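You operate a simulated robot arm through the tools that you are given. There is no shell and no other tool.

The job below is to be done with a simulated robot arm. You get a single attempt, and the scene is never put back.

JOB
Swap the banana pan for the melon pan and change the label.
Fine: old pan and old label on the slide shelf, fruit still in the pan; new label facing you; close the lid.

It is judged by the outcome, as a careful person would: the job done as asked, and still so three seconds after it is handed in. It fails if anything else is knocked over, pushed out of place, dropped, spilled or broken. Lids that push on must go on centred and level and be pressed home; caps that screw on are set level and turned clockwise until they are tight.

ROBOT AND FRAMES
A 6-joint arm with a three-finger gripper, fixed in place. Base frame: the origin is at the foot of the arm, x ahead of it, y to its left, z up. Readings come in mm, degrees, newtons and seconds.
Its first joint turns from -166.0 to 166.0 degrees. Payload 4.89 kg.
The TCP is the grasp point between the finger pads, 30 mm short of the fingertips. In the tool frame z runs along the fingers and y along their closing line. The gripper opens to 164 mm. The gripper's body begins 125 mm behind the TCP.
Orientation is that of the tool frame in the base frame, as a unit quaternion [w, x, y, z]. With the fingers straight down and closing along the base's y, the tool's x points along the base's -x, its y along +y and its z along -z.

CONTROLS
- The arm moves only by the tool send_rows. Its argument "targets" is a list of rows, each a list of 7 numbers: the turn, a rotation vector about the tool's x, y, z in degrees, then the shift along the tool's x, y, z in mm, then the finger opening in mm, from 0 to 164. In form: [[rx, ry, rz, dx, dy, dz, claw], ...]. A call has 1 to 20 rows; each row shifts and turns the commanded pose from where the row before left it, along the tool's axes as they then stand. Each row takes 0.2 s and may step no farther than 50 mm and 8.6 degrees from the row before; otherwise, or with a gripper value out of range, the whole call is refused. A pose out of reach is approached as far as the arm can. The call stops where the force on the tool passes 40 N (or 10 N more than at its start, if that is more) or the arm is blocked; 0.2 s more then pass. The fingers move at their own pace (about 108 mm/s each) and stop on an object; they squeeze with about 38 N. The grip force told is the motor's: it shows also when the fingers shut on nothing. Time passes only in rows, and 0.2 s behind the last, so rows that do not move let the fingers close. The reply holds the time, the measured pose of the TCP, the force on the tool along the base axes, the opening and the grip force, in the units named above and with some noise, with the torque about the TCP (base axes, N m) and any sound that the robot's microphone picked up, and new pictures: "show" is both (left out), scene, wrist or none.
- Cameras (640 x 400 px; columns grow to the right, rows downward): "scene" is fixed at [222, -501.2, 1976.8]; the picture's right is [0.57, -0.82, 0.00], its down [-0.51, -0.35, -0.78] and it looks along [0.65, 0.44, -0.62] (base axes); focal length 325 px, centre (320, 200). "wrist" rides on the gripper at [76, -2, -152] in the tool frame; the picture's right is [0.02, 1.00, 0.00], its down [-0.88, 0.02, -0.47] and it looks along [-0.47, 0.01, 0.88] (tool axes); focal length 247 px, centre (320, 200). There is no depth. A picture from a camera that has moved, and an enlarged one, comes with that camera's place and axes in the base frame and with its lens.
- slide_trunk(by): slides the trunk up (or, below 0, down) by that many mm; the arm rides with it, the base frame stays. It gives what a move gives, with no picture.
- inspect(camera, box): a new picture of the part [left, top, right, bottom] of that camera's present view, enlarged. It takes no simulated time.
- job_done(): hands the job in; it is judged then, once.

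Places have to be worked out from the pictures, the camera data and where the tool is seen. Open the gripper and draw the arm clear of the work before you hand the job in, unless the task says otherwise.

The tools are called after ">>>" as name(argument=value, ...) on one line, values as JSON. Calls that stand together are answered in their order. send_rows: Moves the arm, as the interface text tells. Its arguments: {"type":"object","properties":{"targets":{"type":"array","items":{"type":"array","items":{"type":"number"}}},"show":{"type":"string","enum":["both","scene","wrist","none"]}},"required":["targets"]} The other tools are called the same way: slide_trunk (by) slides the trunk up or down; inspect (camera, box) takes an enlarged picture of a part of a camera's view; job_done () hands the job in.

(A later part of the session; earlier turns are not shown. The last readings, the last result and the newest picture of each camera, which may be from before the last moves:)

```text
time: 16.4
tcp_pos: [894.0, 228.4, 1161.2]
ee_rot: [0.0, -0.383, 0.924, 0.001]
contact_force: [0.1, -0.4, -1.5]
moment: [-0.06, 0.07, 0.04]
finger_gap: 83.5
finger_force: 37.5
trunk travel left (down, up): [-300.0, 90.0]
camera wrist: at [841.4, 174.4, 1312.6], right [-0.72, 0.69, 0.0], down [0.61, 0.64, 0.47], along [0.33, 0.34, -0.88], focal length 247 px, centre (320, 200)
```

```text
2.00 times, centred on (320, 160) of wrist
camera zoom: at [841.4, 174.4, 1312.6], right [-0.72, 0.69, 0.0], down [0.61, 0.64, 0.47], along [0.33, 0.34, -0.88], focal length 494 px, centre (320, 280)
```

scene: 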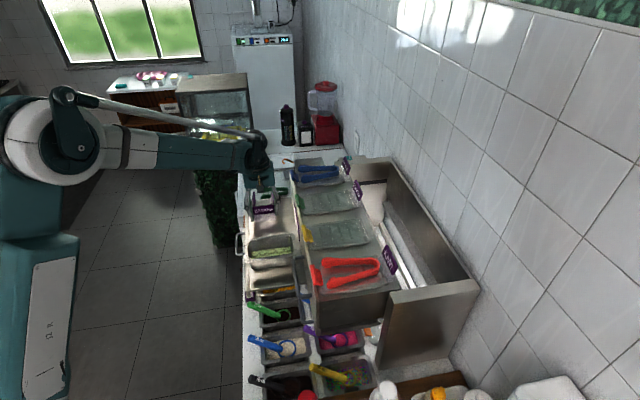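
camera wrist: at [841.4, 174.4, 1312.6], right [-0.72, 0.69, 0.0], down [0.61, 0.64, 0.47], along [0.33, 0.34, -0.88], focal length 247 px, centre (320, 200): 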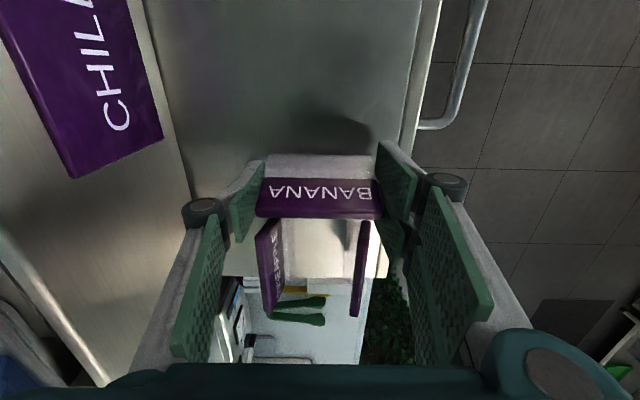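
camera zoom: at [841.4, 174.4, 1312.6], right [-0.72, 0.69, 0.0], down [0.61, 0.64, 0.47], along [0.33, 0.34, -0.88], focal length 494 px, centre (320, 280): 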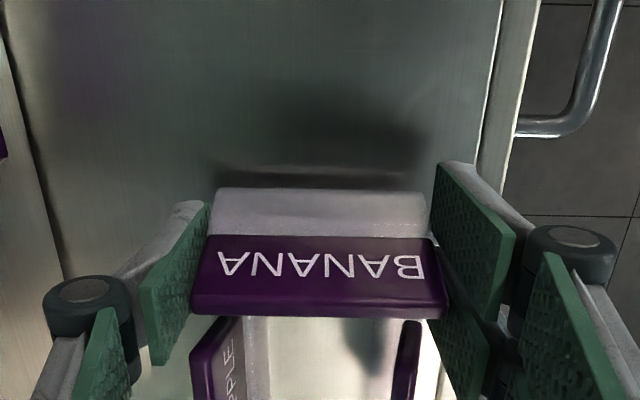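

Position is good: clear of PINEAPPLE and on bare shelf. I lower slowly toward contact.

>>> send_rows(targets=[[0, 0, 0, 0, 0, 8, 78], [0, 0, 0, 0, 0, 2, 78], [0, 0, 0, 0, 0, 1, 78], [0, 0, 0, 0, 0, 0, 78]], show="none")

```text
time: 17.4
tcp_pos: [895.3, 227.5, 1152.8]
ee_rot: [0.001, -0.383, 0.924, 0.0]
contact_force: [0.0, -0.1, -1.3]
moment: [-0.01, 0.01, -0.01]
finger_gap: 83.3
finger_force: 38.3
trunk travel left (down, up): [-300.0, 90.0]
```

No contact yet at Z≈1152.8; continuing in 1 mm steps.

>>> send_rows(targets=[[0, 0, 0, 0, 0, 1, 78], [0, 0, 0, 0, 0, 1, 78], [0, 0, 0, 0, 0, 1, 78], [0, 0, 0, 0, 0, 0, 78]], show="scene")

>>> inspect(camera="scene", box=[240, 190, 290, 230])

```text
time: 18.4
tcp_pos: [895.9, 226.4, 1150.7]
ee_rot: [0.001, -0.382, 0.924, 0.0]
contact_force: [0.6, 0.5, -1.2]
moment: [-0.03, -0.01, 0.01]
finger_gap: 83.6
finger_force: 38.5
trunk travel left (down, up): [-300.0, 90.0]
```

scene: 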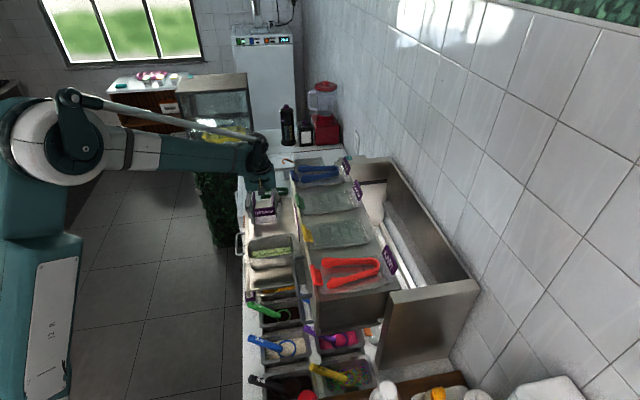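

```text
10.00 times, centred on (265, 210) of scene
camera zoom: at [222.0, -501.2, 1976.8], right [0.57, -0.82, 0.0], down [-0.51, -0.35, -0.78], along [0.65, 0.44, -0.62], focal length 3251 px, centre (870, 100)
```

zoom: 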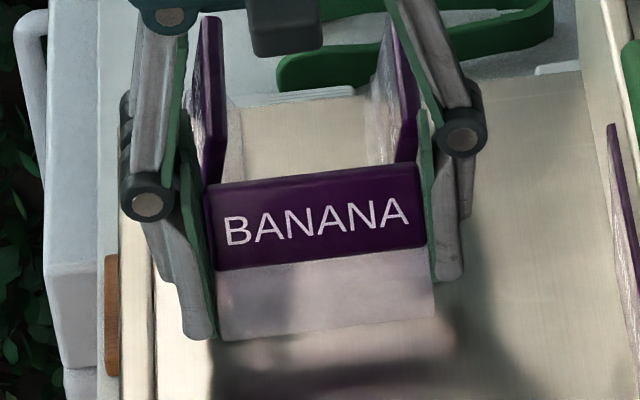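

Still hovering by a few mm (a gap to its shadow is visible). I continue down in 1 mm steps.

>>> send_rows(targets=[[0, 0, 0, 0, 0, 1, 78], [0, 0, 0, 0, 0, 1, 78], [0, 0, 0, 0, 0, 0, 78]], show="none")

>>> send_rows(targets=[[0, 0, 0, 0, 0, 1, 78], [0, 0, 0, 0, 0, 1, 78], [0, 0, 0, 0, 0, 0, 78]], show="scene")

>>> inspect(camera="scene", box=[240, 190, 290, 230])

```text
time: 19.2
tcp_pos: [896.6, 227.7, 1150.1]
ee_rot: [0.0, -0.382, 0.924, 0.0]
contact_force: [5.3, 1.0, 19.0]
moment: [0.18, -0.04, 0.0]
finger_gap: 83.5
finger_force: 38.8
trunk travel left (down, up): [-300.0, 90.0]
```

```text
time: 20.0
tcp_pos: [896.0, 225.9, 1148.7]
ee_rot: [0.0, -0.383, 0.924, 0.001]
contact_force: [2.7, -2.4, 26.1]
moment: [-0.13, 0.0, 0.0]
finger_gap: 83.5
finger_force: 38.2
trunk travel left (down, up): [-300.0, 90.0]
```

scene: 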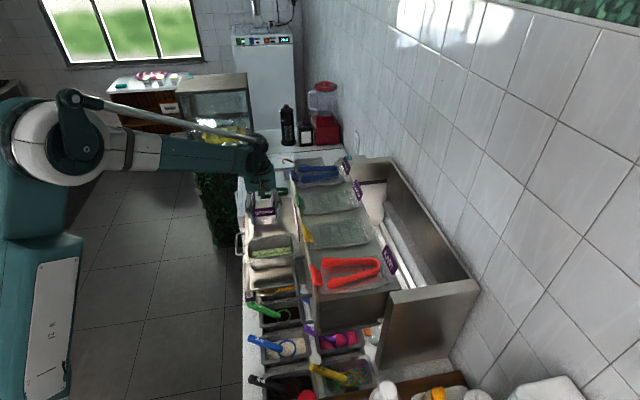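

```text
10.00 times, centred on (265, 210) of scene
camera zoom: at [222.0, -501.2, 1976.8], right [0.57, -0.82, 0.0], down [-0.51, -0.35, -0.78], along [0.65, 0.44, -0.62], focal length 3251 px, centre (870, 100)
```

zoom: 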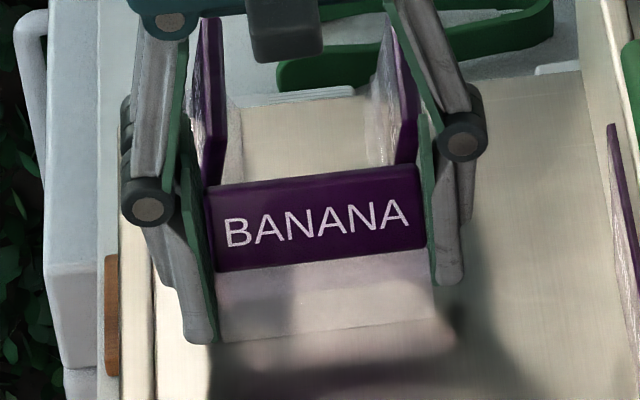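

Contact felt (26 N). I ease up to relieve the force before releasing.

>>> send_rows(targets=[[0, 0, 0, 0, 0, -1.5, 78], [0, 0, 0, 0, 0, -1, 78], [0, 0, 0, 0, 0, 0, 78]], show="none")

```text
time: 20.8
tcp_pos: [897.2, 226.8, 1148.4]
ee_rot: [0.001, -0.383, 0.924, 0.0]
contact_force: [-0.2, 1.0, -0.9]
moment: [-0.03, 0.01, 0.02]
finger_gap: 83.5
finger_force: 38.0
trunk travel left (down, up): [-300.0, 90.0]
```

Force is back to the hanging baseline, so I lower 1 mm for light contact, then open the fingers slightly.

>>> send_rows(targets=[[0, 0, 0, 0, 0, 0.8, 78], [0, 0, 0, 0, 0, 0, 78]], show="none")

```text
time: 21.4
tcp_pos: [896.4, 226.8, 1147.8]
ee_rot: [0.0, -0.382, 0.924, 0.001]
contact_force: [-0.2, 0.3, -1.5]
moment: [0.0, 0.0, 0.02]
finger_gap: 83.5
finger_force: 37.9
trunk travel left (down, up): [-300.0, 90.0]
```

>>> send_rows(targets=[[0, 0, 0, 0, 0, 0.7, 78], [0, 0, 0, 0, 0, 0, 78]], show="none")

```text
time: 22.0
tcp_pos: [896.1, 226.2, 1148.9]
ee_rot: [0.0, -0.382, 0.924, -0.001]
contact_force: [3.9, 4.1, 13.9]
moment: [0.12, -0.09, -0.03]
finger_gap: 83.5
finger_force: 37.9
trunk travel left (down, up): [-300.0, 90.0]
```

Light contact again at this height. I back off 0.4 mm and open.

>>> send_rows(targets=[[0, 0, 0, 0, 0, -0.4, 78], [0, 0, 0, 0, 0, 0, 88], [0, 0, 0, 0, 0, 0, 96], [0, 0, 0, 0, 0, 0, 100], [0, 0, 0, 0, 0, 0, 100]], show="both")

>>> inspect(camera="scene", box=[240, 190, 290, 230])

```text
time: 23.2
tcp_pos: [895.9, 226.9, 1147.0]
ee_rot: [0.0, -0.383, 0.924, 0.001]
contact_force: [0.0, 0.4, 0.0]
moment: [0.02, -0.01, -0.01]
finger_gap: 99.9
finger_force: 0.1
trunk travel left (down, up): [-300.0, 90.0]
camera wrist: at [842.8, 172.4, 1299.2], right [-0.72, 0.69, 0.0], down [0.61, 0.64, 0.47], along [0.33, 0.34, -0.88], focal length 247 px, centre (320, 200)
```

scene: 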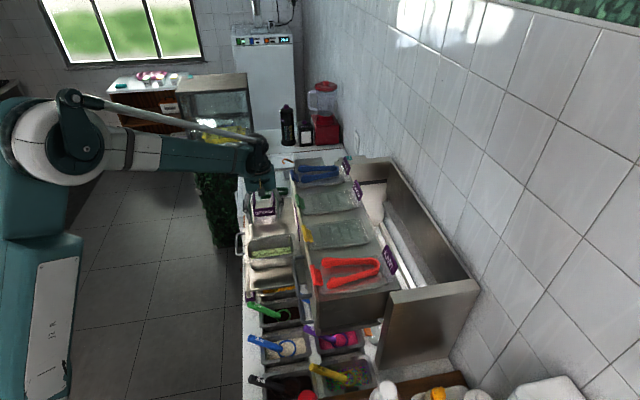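
wrist: 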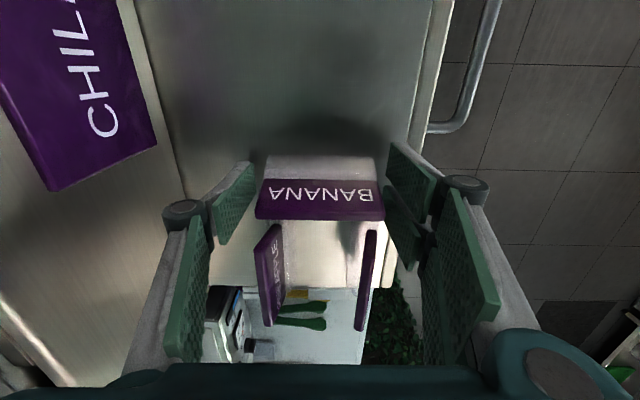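

```text
10.00 times, centred on (265, 210) of scene
camera zoom: at [222.0, -501.2, 1976.8], right [0.57, -0.82, 0.0], down [-0.51, -0.35, -0.78], along [0.65, 0.44, -0.62], focal length 3251 px, centre (870, 100)
```

zoom: 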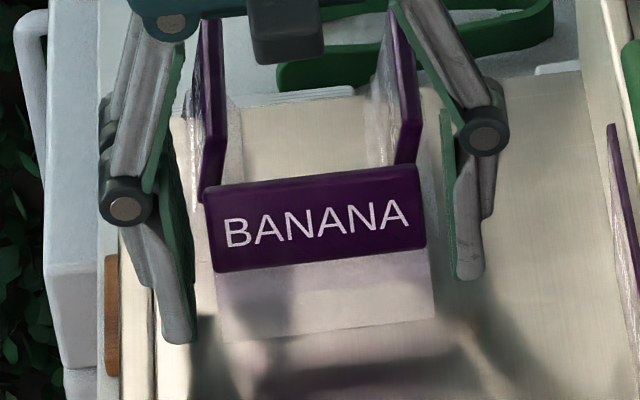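

The banana label stands on the shelf. I raise straight up and turn the tool back so the fingers close along the cabinet's length again.

>>> send_rows(targets=[[0, 0, 0, 0, 0, -15, 100], [0, 0, 0, 0, 0, -45, 100], [0, 0, 0, 0, 0, -48, 100], [0, 0, 0, 0, 0, -48, 100], [0, 0, 0, 0, 0, -48, 100], [0, 0, 0, 0, 0, -48, 100], [0, 0, 8.18, 0, 0, 0, 100], [0, 0, 8.18, 0, 0, 0, 100], [0, 0, 8.18, 0, 0, 0, 100], [0, 0, 8.18, 0, 0, 0, 100], [0, 0, 8.18, 0, 0, 0, 100], [0, 0, 8.18, 0, 0, 0, 100], [0, 0, 8.18, 0, 0, 0, 100], [0, 0, 8.18, 0, 0, 0, 100], [0, 0, 8.18, 0, 0, 0, 100], [0, 0, 8.18, 0, 0, 0, 100], [0, 0, 8.2, 0, 0, 0, 100]], show="both")

>>> inspect(camera="wrist", box=[140, 40, 460, 240])

>>> inspect(camera="scene", box=[230, 180, 310, 240])

```text
time: 26.8
tcp_pos: [894.2, 226.9, 1400.5]
ee_rot: [0.0, 0.383, 0.924, 0.0]
contact_force: [-0.3, 0.3, 0.4]
moment: [-0.02, -0.03, 0.0]
finger_gap: 100.0
finger_force: 0.1
trunk travel left (down, up): [-300.0, 90.0]
camera wrist: at [840.0, 281.8, 1552.3], right [0.69, 0.72, 0.0], down [0.63, -0.61, 0.47], along [0.34, -0.33, -0.88], focal length 247 px, centre (320, 200)
```

scene: 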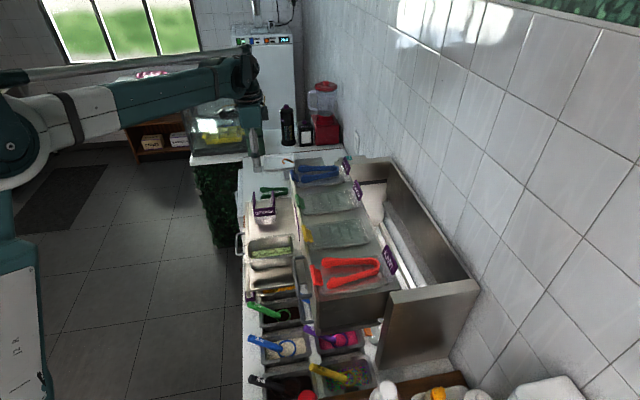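
wrist: 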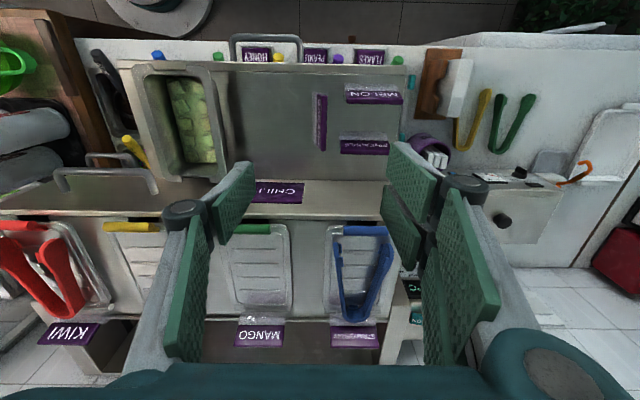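

```text
2.00 times, centred on (300, 140) of wrist
camera zoom: at [840.0, 281.8, 1552.3], right [0.69, 0.72, 0.0], down [0.63, -0.61, 0.47], along [0.34, -0.33, -0.88], focal length 494 px, centre (360, 320)
```

zoom: 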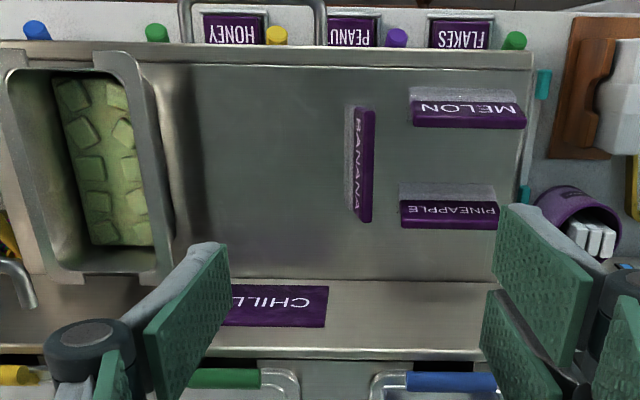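

```text
6.67 times, centred on (270, 210) of scene
camera zoom: at [222.0, -501.2, 1976.8], right [0.57, -0.82, 0.0], down [-0.51, -0.35, -0.78], along [0.65, 0.44, -0.62], focal length 2167 px, centre (653, 133)
```

zoom: 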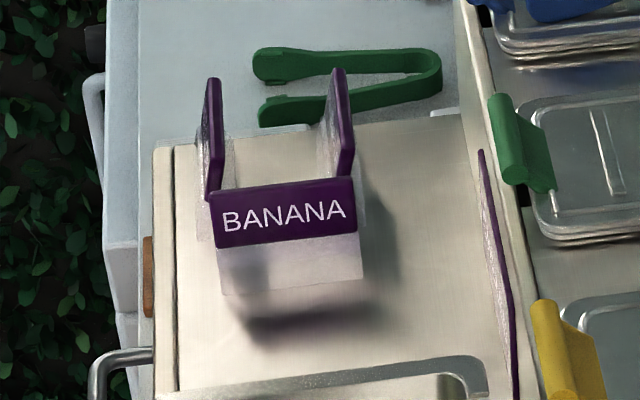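

Everything on the shelf is well placed. I now go above the yellow lid handle (U≈530, F≈-592).

>>> send_rows(targets=[[0, 0, 0, -20, -43.7, 10, 90], [0, 0, 0, -20, -43.7, 10, 90], [0, 0, 0, -20, -43.7, 10, 90], [0, 0, 0, -20, -43.7, 10, 90], [0, 0, 0, -20, -43.7, 10, 90], [0, 0, 0, -20, -43.9, 10, 90], [0, 0, 0, 0, 0, 0, 90]], show="both")

>>> inspect(camera="wrist", box=[200, 100, 440, 250])

>>> inspect(camera="scene", box=[290, 215, 350, 255])

```text
time: 28.4
tcp_pos: [794.7, -47.5, 1338.3]
ee_rot: [0.0, 0.383, 0.924, 0.0]
contact_force: [-0.4, -0.7, 0.5]
moment: [0.21, -0.06, 0.01]
finger_gap: 90.0
finger_force: 0.0
trunk travel left (down, up): [-300.0, 90.0]
camera wrist: at [738.5, 6.0, 1490.5], right [0.69, 0.72, 0.0], down [0.64, -0.61, 0.47], along [0.34, -0.33, -0.88], focal length 247 px, centre (320, 200)
```

scene: 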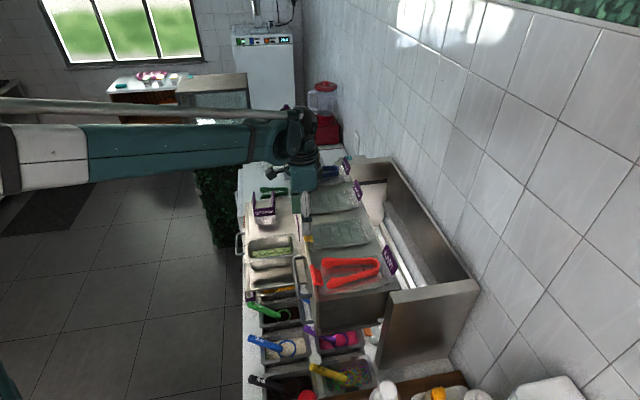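
wrist: 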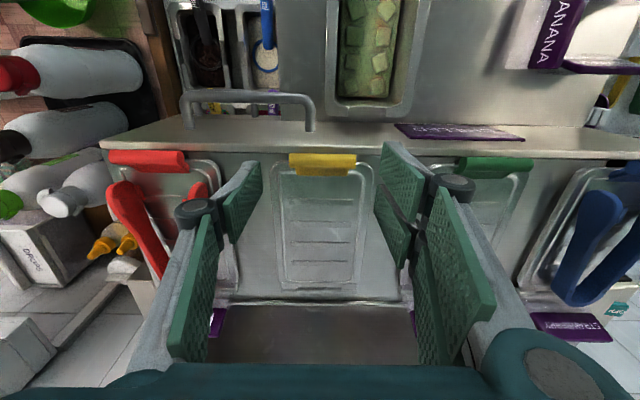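

```text
2.67 times, centred on (320, 175) of wrist
camera zoom: at [738.5, 6.0, 1490.5], right [0.69, 0.72, 0.0], down [0.64, -0.61, 0.47], along [0.34, -0.33, -0.88], focal length 659 px, centre (320, 267)
```

zoom: 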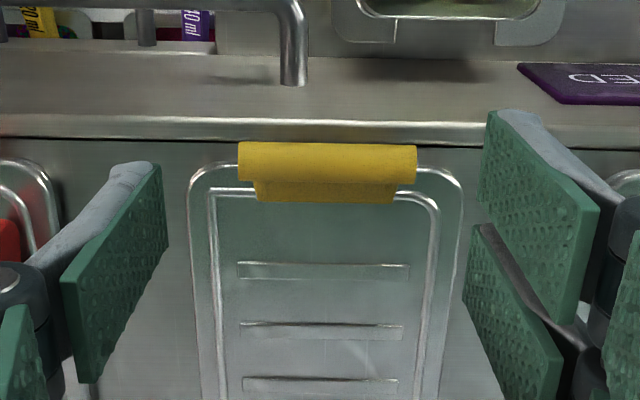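

```text
10.00 times, centred on (320, 235) of scene
camera zoom: at [222.0, -501.2, 1976.8], right [0.57, -0.82, 0.0], down [-0.51, -0.35, -0.78], along [0.65, 0.44, -0.62], focal length 3251 px, centre (320, -150)
```

zoom: 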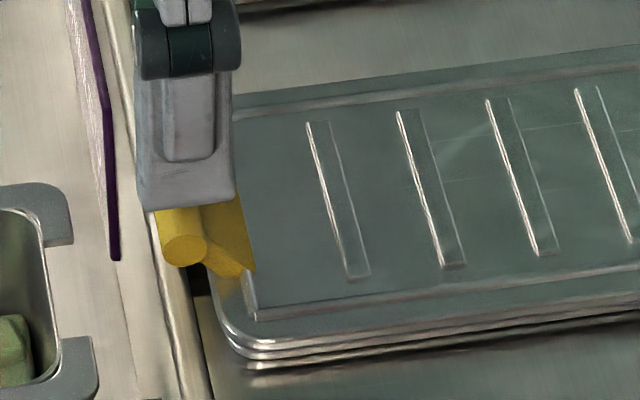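

The handle is a round bar about 15 mm thick and 64 mm long (U≈497–563, F≈-597). I will grip it by its ends with just the fingertips; lowering to Z≈1285 with a slight shift forward.

>>> send_rows(targets=[[0, 0, 0, 6, 2.2, 25, 90], [0, 0, 0, 0, 0, 25, 90], [0, 0, 0, 0, 0, 0, 90]], show="both")

>>> inspect(camera="wrist", box=[200, 100, 440, 250])

>>> inspect(camera="scene", box=[290, 215, 350, 255])

```text
time: 29.2
tcp_pos: [793.6, -39.0, 1289.7]
ee_rot: [0.0, 0.383, 0.924, -0.001]
contact_force: [0.6, 1.1, 0.5]
moment: [0.0, 0.03, -0.02]
finger_gap: 90.0
finger_force: 0.0
trunk travel left (down, up): [-300.0, 90.0]
camera wrist: at [737.5, 14.9, 1441.8], right [0.69, 0.72, 0.0], down [0.64, -0.61, 0.47], along [0.34, -0.33, -0.88], focal length 247 px, centre (320, 200)
```

scene: 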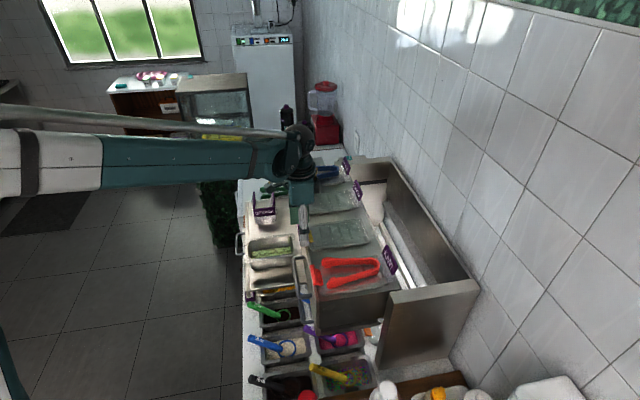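
wrist: 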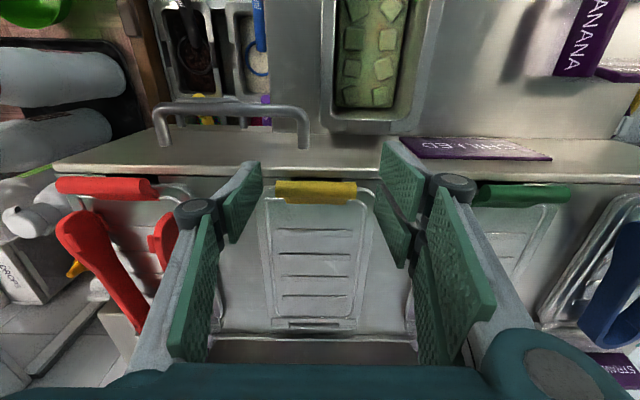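

```text
2.67 times, centred on (320, 175) of wrist
camera zoom: at [737.5, 14.9, 1441.8], right [0.69, 0.72, 0.0], down [0.64, -0.61, 0.47], along [0.34, -0.33, -0.88], focal length 659 px, centre (320, 267)
```

zoom: 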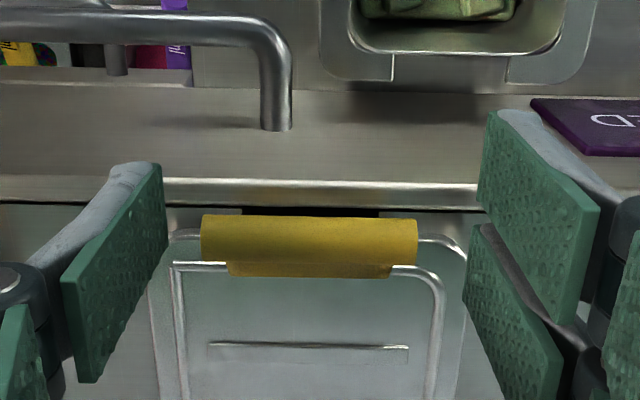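

```text
10.00 times, centred on (320, 235) of scene
camera zoom: at [222.0, -501.2, 1976.8], right [0.57, -0.82, 0.0], down [-0.51, -0.35, -0.78], along [0.65, 0.44, -0.62], focal length 3251 px, centre (320, -150)
```

zoom: 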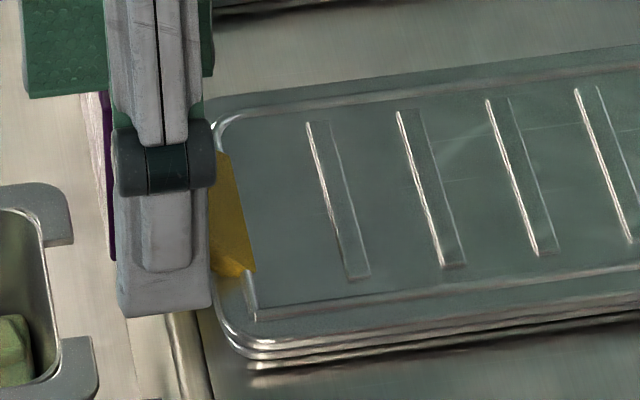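

The bar centre is at about F=-597, Z=1260, and I'm about 3 mm off in U. I centre, lower 9 mm and close on the bar's ends.

>>> send_rows(targets=[[0, 0, 0, -1.5, -3.3, 4, 90], [0, 0, 0, 0, 0, 5, 90], [0, 0, 0, 0, 0, 0, 70], [0, 0, 0, 0, 0, 0, 58], [0, 0, 0, 0, 0, 0, 58], [0, 0, 0, 0, 0, 0, 58]], show="both")

>>> inspect(camera="wrist", box=[200, 100, 440, 250])

```text
time: 30.6
tcp_pos: [791.3, -41.7, 1281.8]
ee_rot: [0.0, 0.383, 0.924, 0.0]
contact_force: [2.7, 2.3, -1.0]
moment: [0.16, 0.08, 0.03]
finger_gap: 74.0
finger_force: 45.0
trunk travel left (down, up): [-300.0, 90.0]
camera wrist: at [736.0, 12.3, 1433.3], right [0.69, 0.72, 0.0], down [0.64, -0.61, 0.47], along [0.34, -0.33, -0.88], focal length 247 px, centre (320, 200)
```

scene: 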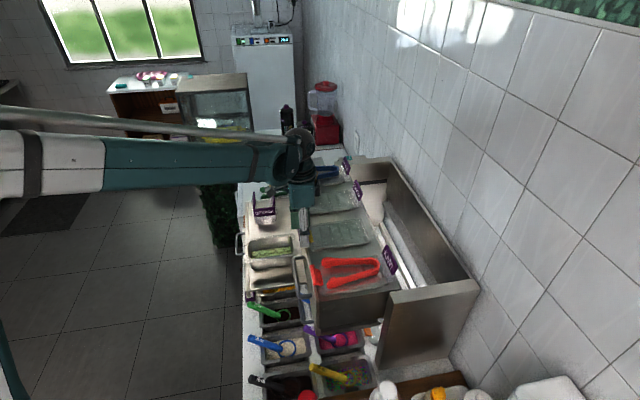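
wrist: 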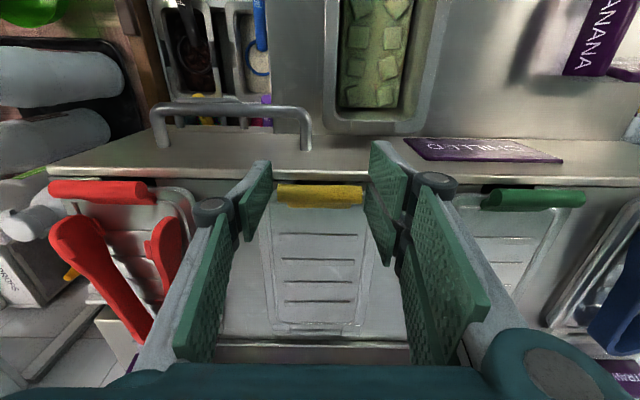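

```text
2.67 times, centred on (320, 175) of wrist
camera zoom: at [736.0, 12.3, 1433.3], right [0.69, 0.72, 0.0], down [0.64, -0.61, 0.47], along [0.34, -0.33, -0.88], focal length 659 px, centre (320, 267)
```

zoom: 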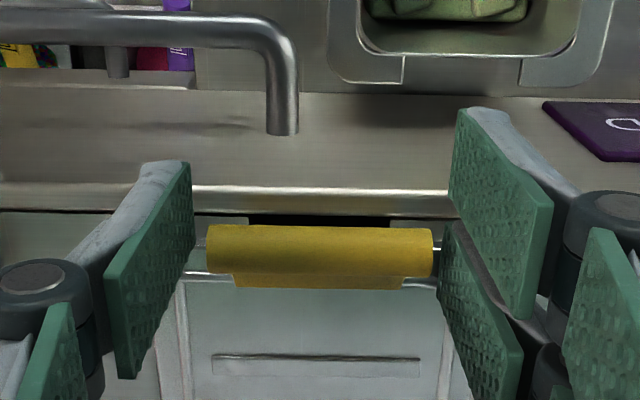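

The fingers stopped at 74 mm, wider than the bar, so they are probably on the lid's rounded corners rather than the handle. I open, raise 6 mm and shift 2 mm forward, then close again.

>>> send_rows(targets=[[0, 0, 0, 0, 0, 0, 88], [0, 0, 0, 0, 0, 0, 88], [0, 0, 0, 2, 1, -6, 88], [0, 0, 0, 0, 0, 0, 70], [0, 0, 0, 0, 0, 0, 58], [0, 0, 0, 0, 0, 0, 58], [0, 0, 0, 0, 0, 0, 58]], show="both")

>>> inspect(camera="wrist", box=[200, 100, 440, 250])

>>> inspect(camera="scene", box=[290, 215, 350, 255])

```text
time: 32.2
tcp_pos: [789.5, -40.4, 1287.5]
ee_rot: [0.0, 0.383, 0.924, 0.0]
contact_force: [-5.3, -5.4, 1.5]
moment: [-0.28, 0.2, -0.12]
finger_gap: 74.5
finger_force: 45.1
trunk travel left (down, up): [-300.0, 90.0]
camera wrist: at [734.4, 13.9, 1439.4], right [0.69, 0.72, 0.0], down [0.64, -0.61, 0.47], along [0.34, -0.33, -0.88], focal length 247 px, centre (320, 200)
```

scene: 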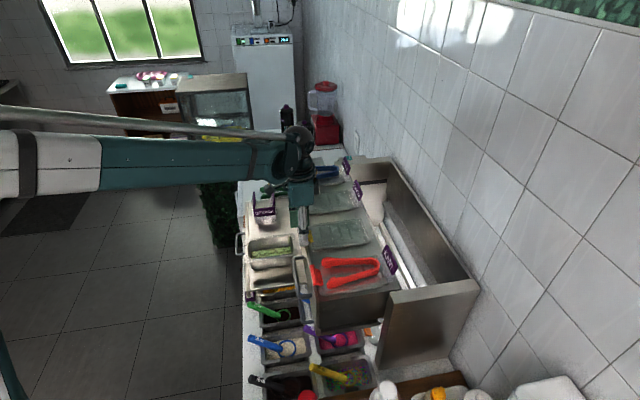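
wrist: 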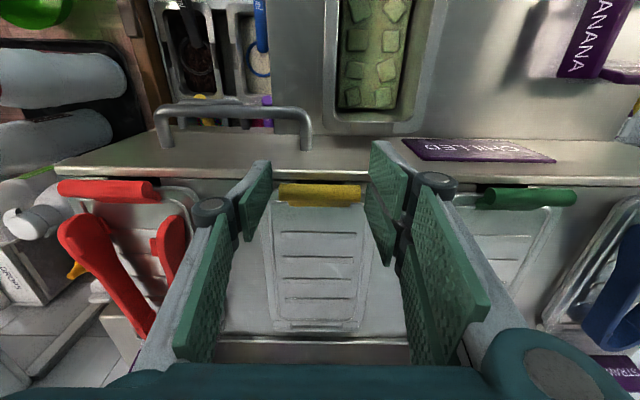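

```text
2.67 times, centred on (320, 175) of wrist
camera zoom: at [734.4, 13.9, 1439.4], right [0.69, 0.72, 0.0], down [0.64, -0.61, 0.47], along [0.34, -0.33, -0.88], focal length 659 px, centre (320, 267)
```

zoom: 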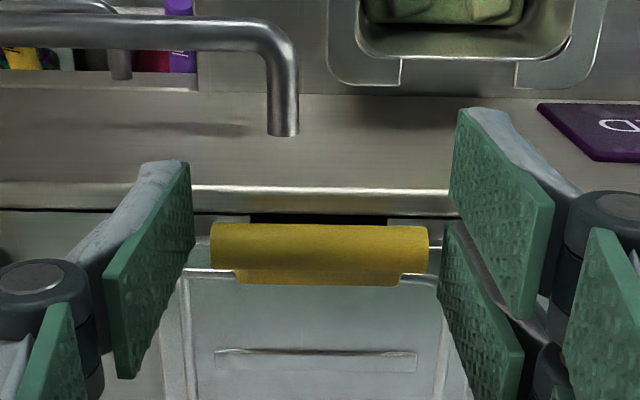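

```text
10.00 times, centred on (320, 235) of scene
camera zoom: at [222.0, -501.2, 1976.8], right [0.57, -0.82, 0.0], down [-0.51, -0.35, -0.78], along [0.65, 0.44, -0.62], focal length 3251 px, centre (320, -150)
```

zoom: 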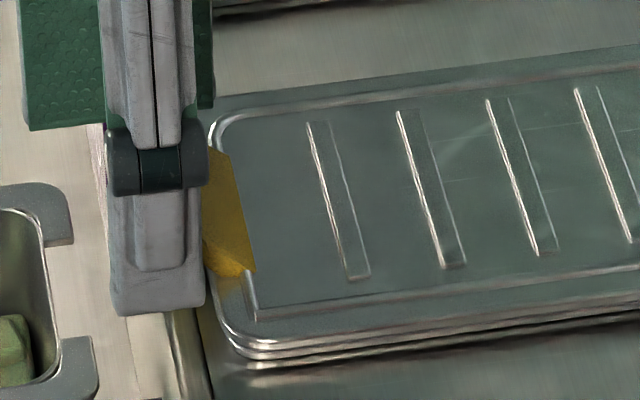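

The stop at 74 mm repeats higher up, so that is effectively the grip width there (45 N firm). I test by lifting along the hinge arc about 12° and check whether the lid follows.

>>> send_rows(targets=[[0, 0, 0, -1, 0, -10, 58], [0, 0, 0, -1.6, 0, -10.3, 58], [0, 0, 0, -2.2, 0, -10, 58], [0, 0, 0, -2.6, 0, -9.9, 58], [0, 0, 0, 0, 0, 0, 58]], show="both")

>>> inspect(camera="scene", box=[290, 195, 390, 260])

>>> inspect(camera="wrist", box=[200, 100, 440, 250])

```text
time: 33.4
tcp_pos: [794.9, -46.7, 1326.9]
ee_rot: [0.001, 0.382, 0.924, 0.0]
contact_force: [-7.8, -16.4, -7.8]
moment: [0.34, 0.8, -0.23]
finger_gap: 74.5
finger_force: 45.5
trunk travel left (down, up): [-300.0, 90.0]
camera wrist: at [739.9, 8.4, 1478.9], right [0.69, 0.72, 0.0], down [0.64, -0.61, 0.47], along [0.34, -0.33, -0.88], focal length 247 px, centre (320, 200)
```

scene: 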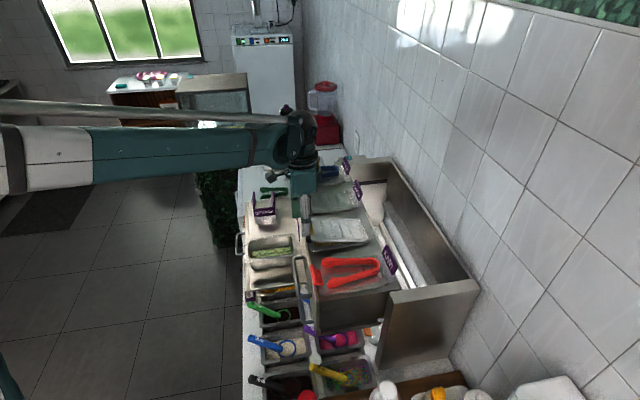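
wrist: 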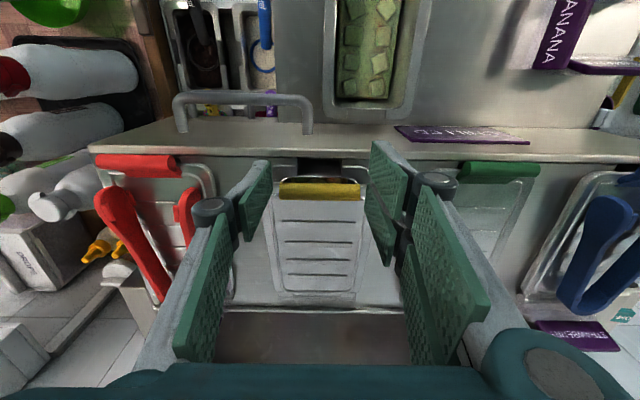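

```text
6.15 times, centred on (340, 228) of scene
camera zoom: at [222.0, -501.2, 1976.8], right [0.57, -0.82, 0.0], down [-0.51, -0.35, -0.78], along [0.65, 0.44, -0.62], focal length 2000 px, centre (197, 31)
```

zoom: 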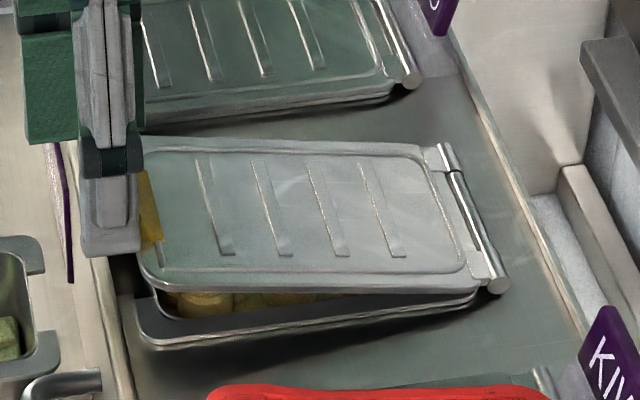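

```text
2.67 times, centred on (320, 175) of wrist
camera zoom: at [739.9, 8.4, 1478.9], right [0.69, 0.72, 0.0], down [0.64, -0.61, 0.47], along [0.34, -0.33, -0.88], focal length 659 px, centre (320, 267)
```

zoom: 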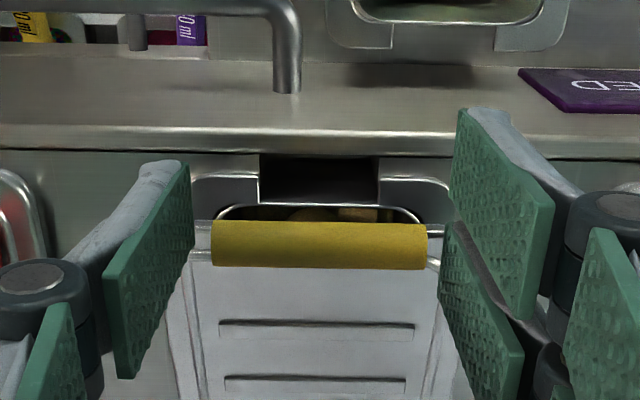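

The lid follows and the banana pan with its notch shows underneath. I continue along the arc, easing 1 mm sideways to relieve the lateral force.

>>> send_rows(targets=[[0, 0, 0, -3.2, -0.7, -9.7, 58], [0, 0, 0, -3.6, -0.7, -9.6, 58], [0, 0, 0, -4.2, 0, -9.4, 58], [0, 0, 0, -4.6, 0, -9.1, 58], [0, 0, 0, -5.1, 0, -8.9, 58], [0, 0, 0, -5.5, 0, -8.6, 58], [0, 0, 0, 0, 0, 0, 58]], show="both")

>>> inspect(camera="scene", box=[290, 180, 390, 260])

>>> inspect(camera="wrist", box=[200, 100, 440, 250])

```text
time: 35.0
tcp_pos: [813.4, -63.9, 1381.9]
ee_rot: [-0.001, 0.383, 0.924, 0.0]
contact_force: [-1.4, 2.3, -7.4]
moment: [0.95, 0.89, 0.03]
finger_gap: 75.0
finger_force: 44.7
trunk travel left (down, up): [-300.0, 90.0]
camera wrist: at [757.8, -9.7, 1534.1], right [0.69, 0.72, 0.0], down [0.64, -0.61, 0.47], along [0.34, -0.33, -0.88], focal length 247 px, centre (320, 200)
```

scene: 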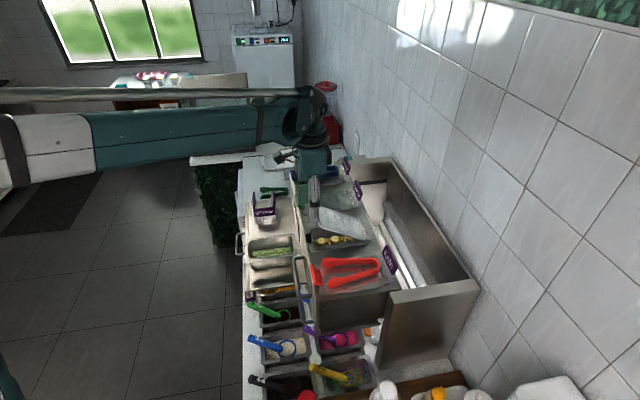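
wrist: 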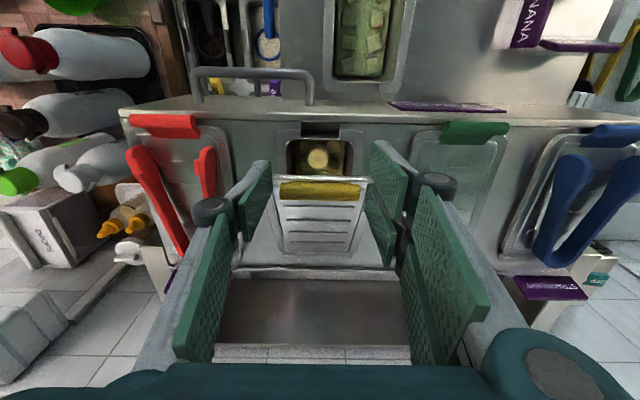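

```text
5.00 times, centred on (340, 220) of scene
camera zoom: at [222.0, -501.2, 1976.8], right [0.57, -0.82, 0.0], down [-0.51, -0.35, -0.78], along [0.65, 0.44, -0.62], focal length 1625 px, centre (220, 100)
```

zoom: 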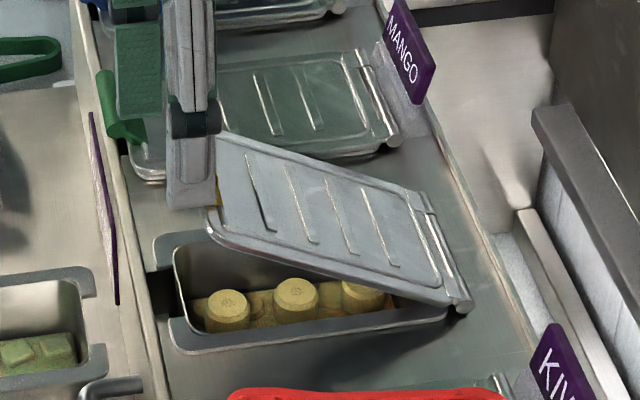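

```text
2.67 times, centred on (320, 175) of wrist
camera zoom: at [757.8, -9.7, 1534.1], right [0.69, 0.72, 0.0], down [0.64, -0.61, 0.47], along [0.34, -0.33, -0.88], focal length 659 px, centre (320, 267)
```

zoom: 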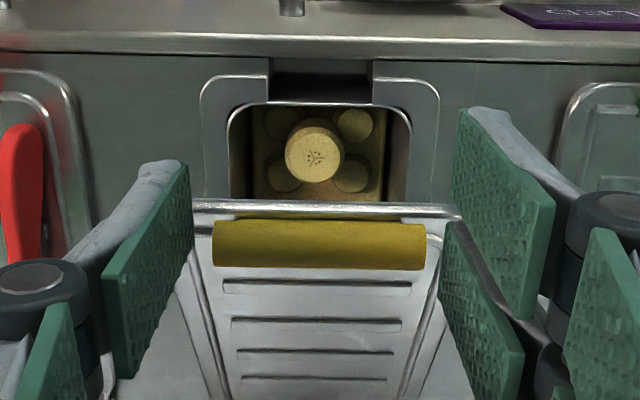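

Continuing along the arc to about 48°.

>>> send_rows(targets=[[0, 0, 0, -6, 0, -8.3, 58], [0, 0, 0, -6.5, 0, -8, 58], [0, 0, 0, -6.8, 0, -7.6, 58], [0, 0, 0, -7.2, 0, -7.2, 58], [0, 0, 0, -7.6, 0, -6.9, 58], [0, 0, 0, -8, 0, -6.4, 58], [0, 0, 0, 0, 0, 0, 58]], show="both")

>>> inspect(camera="scene", box=[290, 170, 390, 250])

```text
time: 36.6
tcp_pos: [842.9, -93.6, 1425.8]
ee_rot: [-0.001, 0.383, 0.924, 0.0]
contact_force: [-8.4, -4.0, -7.0]
moment: [0.61, 1.25, -0.19]
finger_gap: 75.0
finger_force: 44.5
trunk travel left (down, up): [-300.0, 90.0]
camera wrist: at [788.1, -39.9, 1578.1], right [0.69, 0.72, 0.0], down [0.64, -0.61, 0.47], along [0.34, -0.33, -0.88], focal length 247 px, centre (320, 200)
```

scene: 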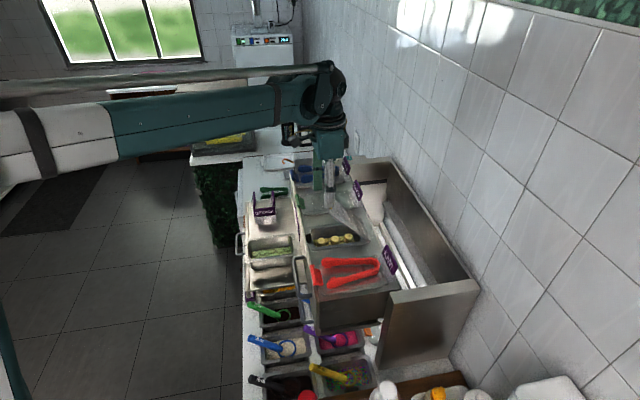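
wrist: 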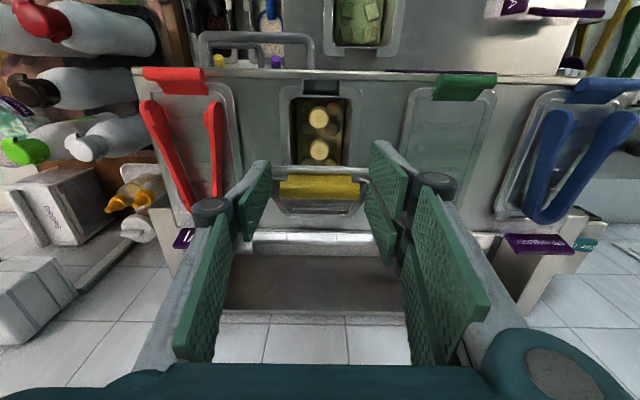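

```text
5.00 times, centred on (340, 210) of scene
camera zoom: at [222.0, -501.2, 1976.8], right [0.57, -0.82, 0.0], down [-0.51, -0.35, -0.78], along [0.65, 0.44, -0.62], focal length 1625 px, centre (220, 150)
```

zoom: 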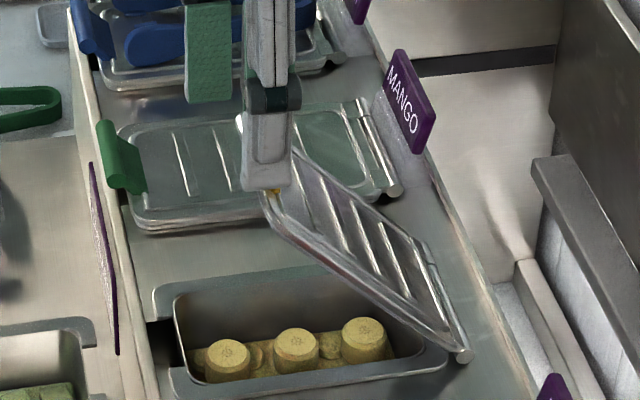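

Good, forces are low and the lid is near 48°. I continue the arc toward 78°.

>>> send_rows(targets=[[0, 0, 0, -8.2, 0, -6, 58], [0, 0, 0, -8.6, 0, -5.7, 58], [0, 0, 0, -8.8, 0, -5.1, 58], [0, 0, 0, -9.2, 0, -4.7, 58], [0, 0, 0, -9.4, 0, -4.1, 58], [0, 0, 0, -9.5, 0, -3.7, 58], [0, 0, 0, -9.7, 0, -3.2, 58], [0, 0, 0, -9.9, 0, -2.7, 58], [0, 0, 0, 0, 0, 0, 58]], show="both")

>>> inspect(camera="scene", box=[290, 160, 390, 240])

```text
time: 38.1
tcp_pos: [883.9, -131.6, 1455.9]
ee_rot: [-0.001, 0.383, 0.924, 0.0]
contact_force: [2.4, -1.2, -1.1]
moment: [0.1, 0.34, 0.0]
finger_gap: 0.1
finger_force: 44.8
trunk travel left (down, up): [-300.0, 90.0]
stopped in row 7: the force on the tool passed its limit at 56 N (the readings are from after the stop); the commanded pose is now the measured one
camera wrist: at [828.6, -77.6, 1608.7], right [0.69, 0.72, 0.0], down [0.64, -0.61, 0.47], along [0.34, -0.33, -0.88], focal length 247 px, centre (320, 200)
```

scene: 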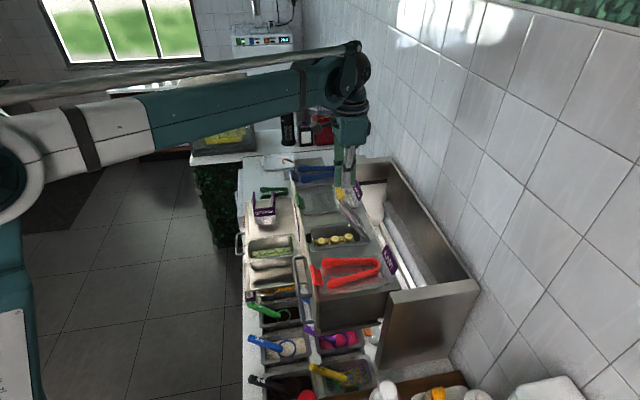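
wrist: 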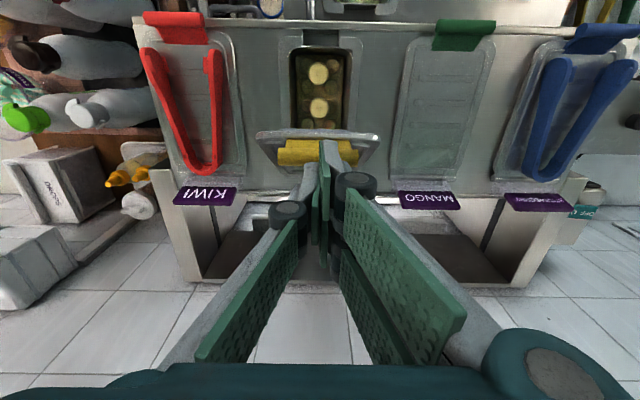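

```text
5.00 times, centred on (340, 200) of scene
camera zoom: at [222.0, -501.2, 1976.8], right [0.57, -0.82, 0.0], down [-0.51, -0.35, -0.78], along [0.65, 0.44, -0.62], focal length 1625 px, centre (220, 200)
```

zoom: 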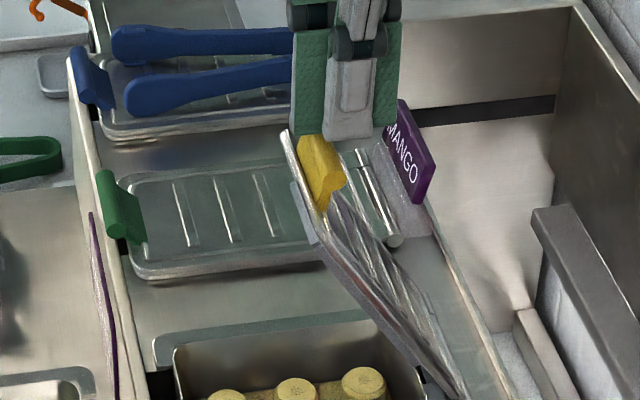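

The grip slipped off the bar at about 66° and the fingers closed; the lid looks to be standing there. I wait briefly without moving to see whether the lid holds or swings.

>>> send_rows(targets=[[0, 0, 0, 0, 0, 0, 0], [0, 0, 0, 0, 0, 0, 0]], show="both")

>>> inspect(camera="wrist", box=[220, 90, 420, 215])

>>> inspect(camera="scene", box=[320, 170, 380, 220])

```text
time: 38.7
tcp_pos: [882.4, -131.0, 1457.7]
ee_rot: [0.0, 0.383, 0.924, 0.0]
contact_force: [0.7, -0.2, -0.9]
moment: [0.03, 0.11, -0.02]
finger_gap: 0.1
finger_force: 38.0
trunk travel left (down, up): [-300.0, 90.0]
camera wrist: at [826.8, -76.8, 1610.0], right [0.69, 0.72, 0.0], down [0.64, -0.61, 0.47], along [0.34, -0.33, -0.88], focal length 247 px, centre (320, 200)
```

scene: 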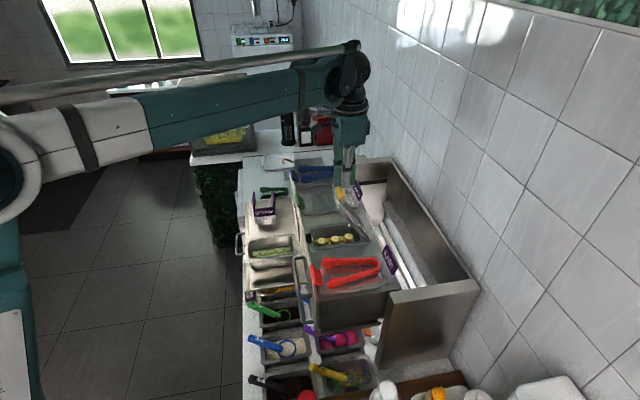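
wrist: 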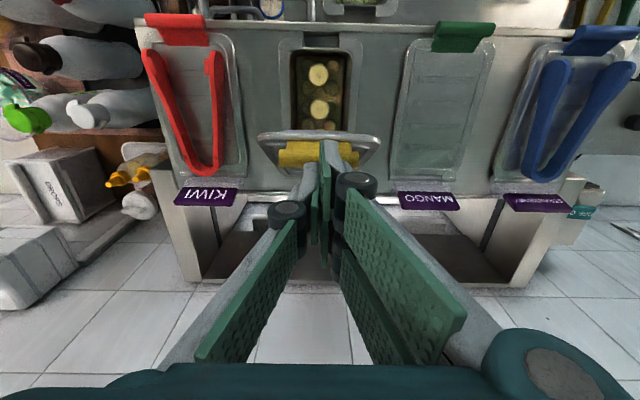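

```text
3.20 times, centred on (320, 152) of wrist
camera zoom: at [826.8, -76.8, 1610.0], right [0.69, 0.72, 0.0], down [0.64, -0.61, 0.47], along [0.34, -0.33, -0.88], focal length 790 px, centre (320, 352)
```

zoom: 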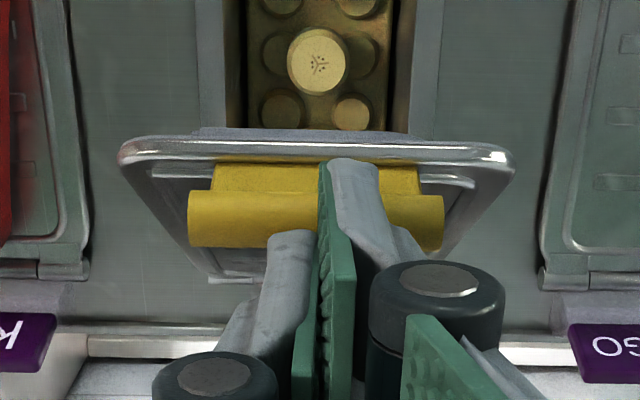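

```text
8.00 times, centred on (350, 195) of scene
camera zoom: at [222.0, -501.2, 1976.8], right [0.57, -0.82, 0.0], down [-0.51, -0.35, -0.78], along [0.65, 0.44, -0.62], focal length 2601 px, centre (80, 240)
```

zoom: 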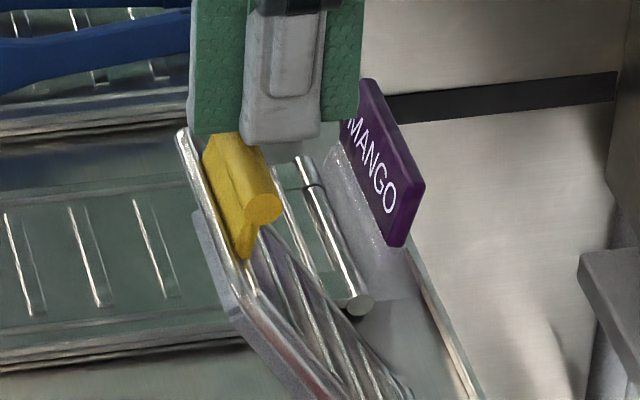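

The lid holds by itself at roughly 58° (hinge friction). I lift clear, go around to its front (underside) with closed fingers, and will push it past vertical.

>>> send_rows(targets=[[0, 0, 0, 0, 0, -20, 0], [0, 0, 0, 0, 0, -25, 0], [0, 0, 0, 39, 0, 0, 0], [0, 0, 0, 39, -2, 0, 0], [0, 0, 0, 0, 0, 30, 0], [0, 0, 0, 0, 0, 30, 0], [0, 0, 0, 0, 0, 27, 0], [0, 0, 0, 0, 0, 0, 0]], show="both")

>>> inspect(camera="scene", box=[310, 170, 390, 240])

```text
time: 40.5
tcp_pos: [826.1, -76.8, 1416.6]
ee_rot: [0.0, 0.383, 0.924, 0.001]
contact_force: [-1.0, 1.3, 0.1]
moment: [-0.01, -0.03, -0.01]
finger_gap: 0.0
finger_force: 37.8
trunk travel left (down, up): [-300.0, 90.0]
camera wrist: at [770.6, -23.1, 1568.1], right [0.69, 0.72, 0.0], down [0.64, -0.61, 0.47], along [0.34, -0.33, -0.88], focal length 247 px, centre (320, 200)
```

scene: 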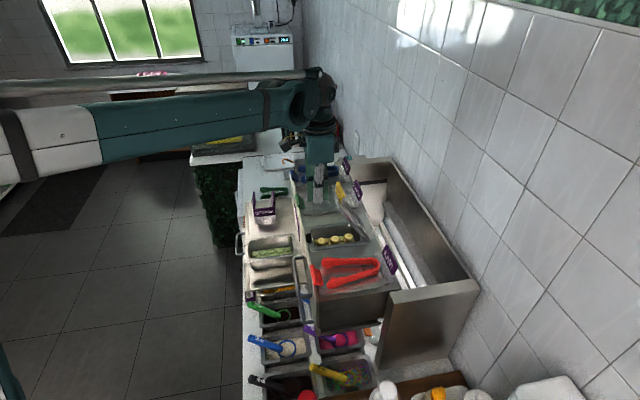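
wrist: 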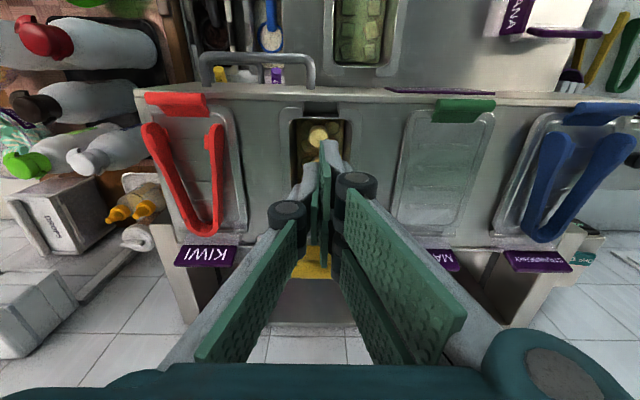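

```text
5.71 times, centred on (350, 205) of scene
camera zoom: at [222.0, -501.2, 1976.8], right [0.57, -0.82, 0.0], down [-0.51, -0.35, -0.78], along [0.65, 0.44, -0.62], focal length 1858 px, centre (149, 171)
```

zoom: 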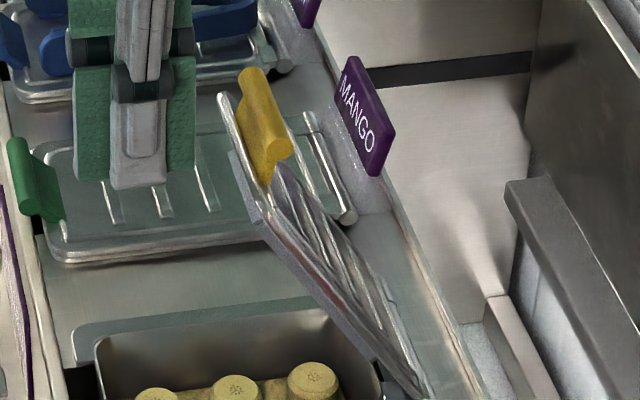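

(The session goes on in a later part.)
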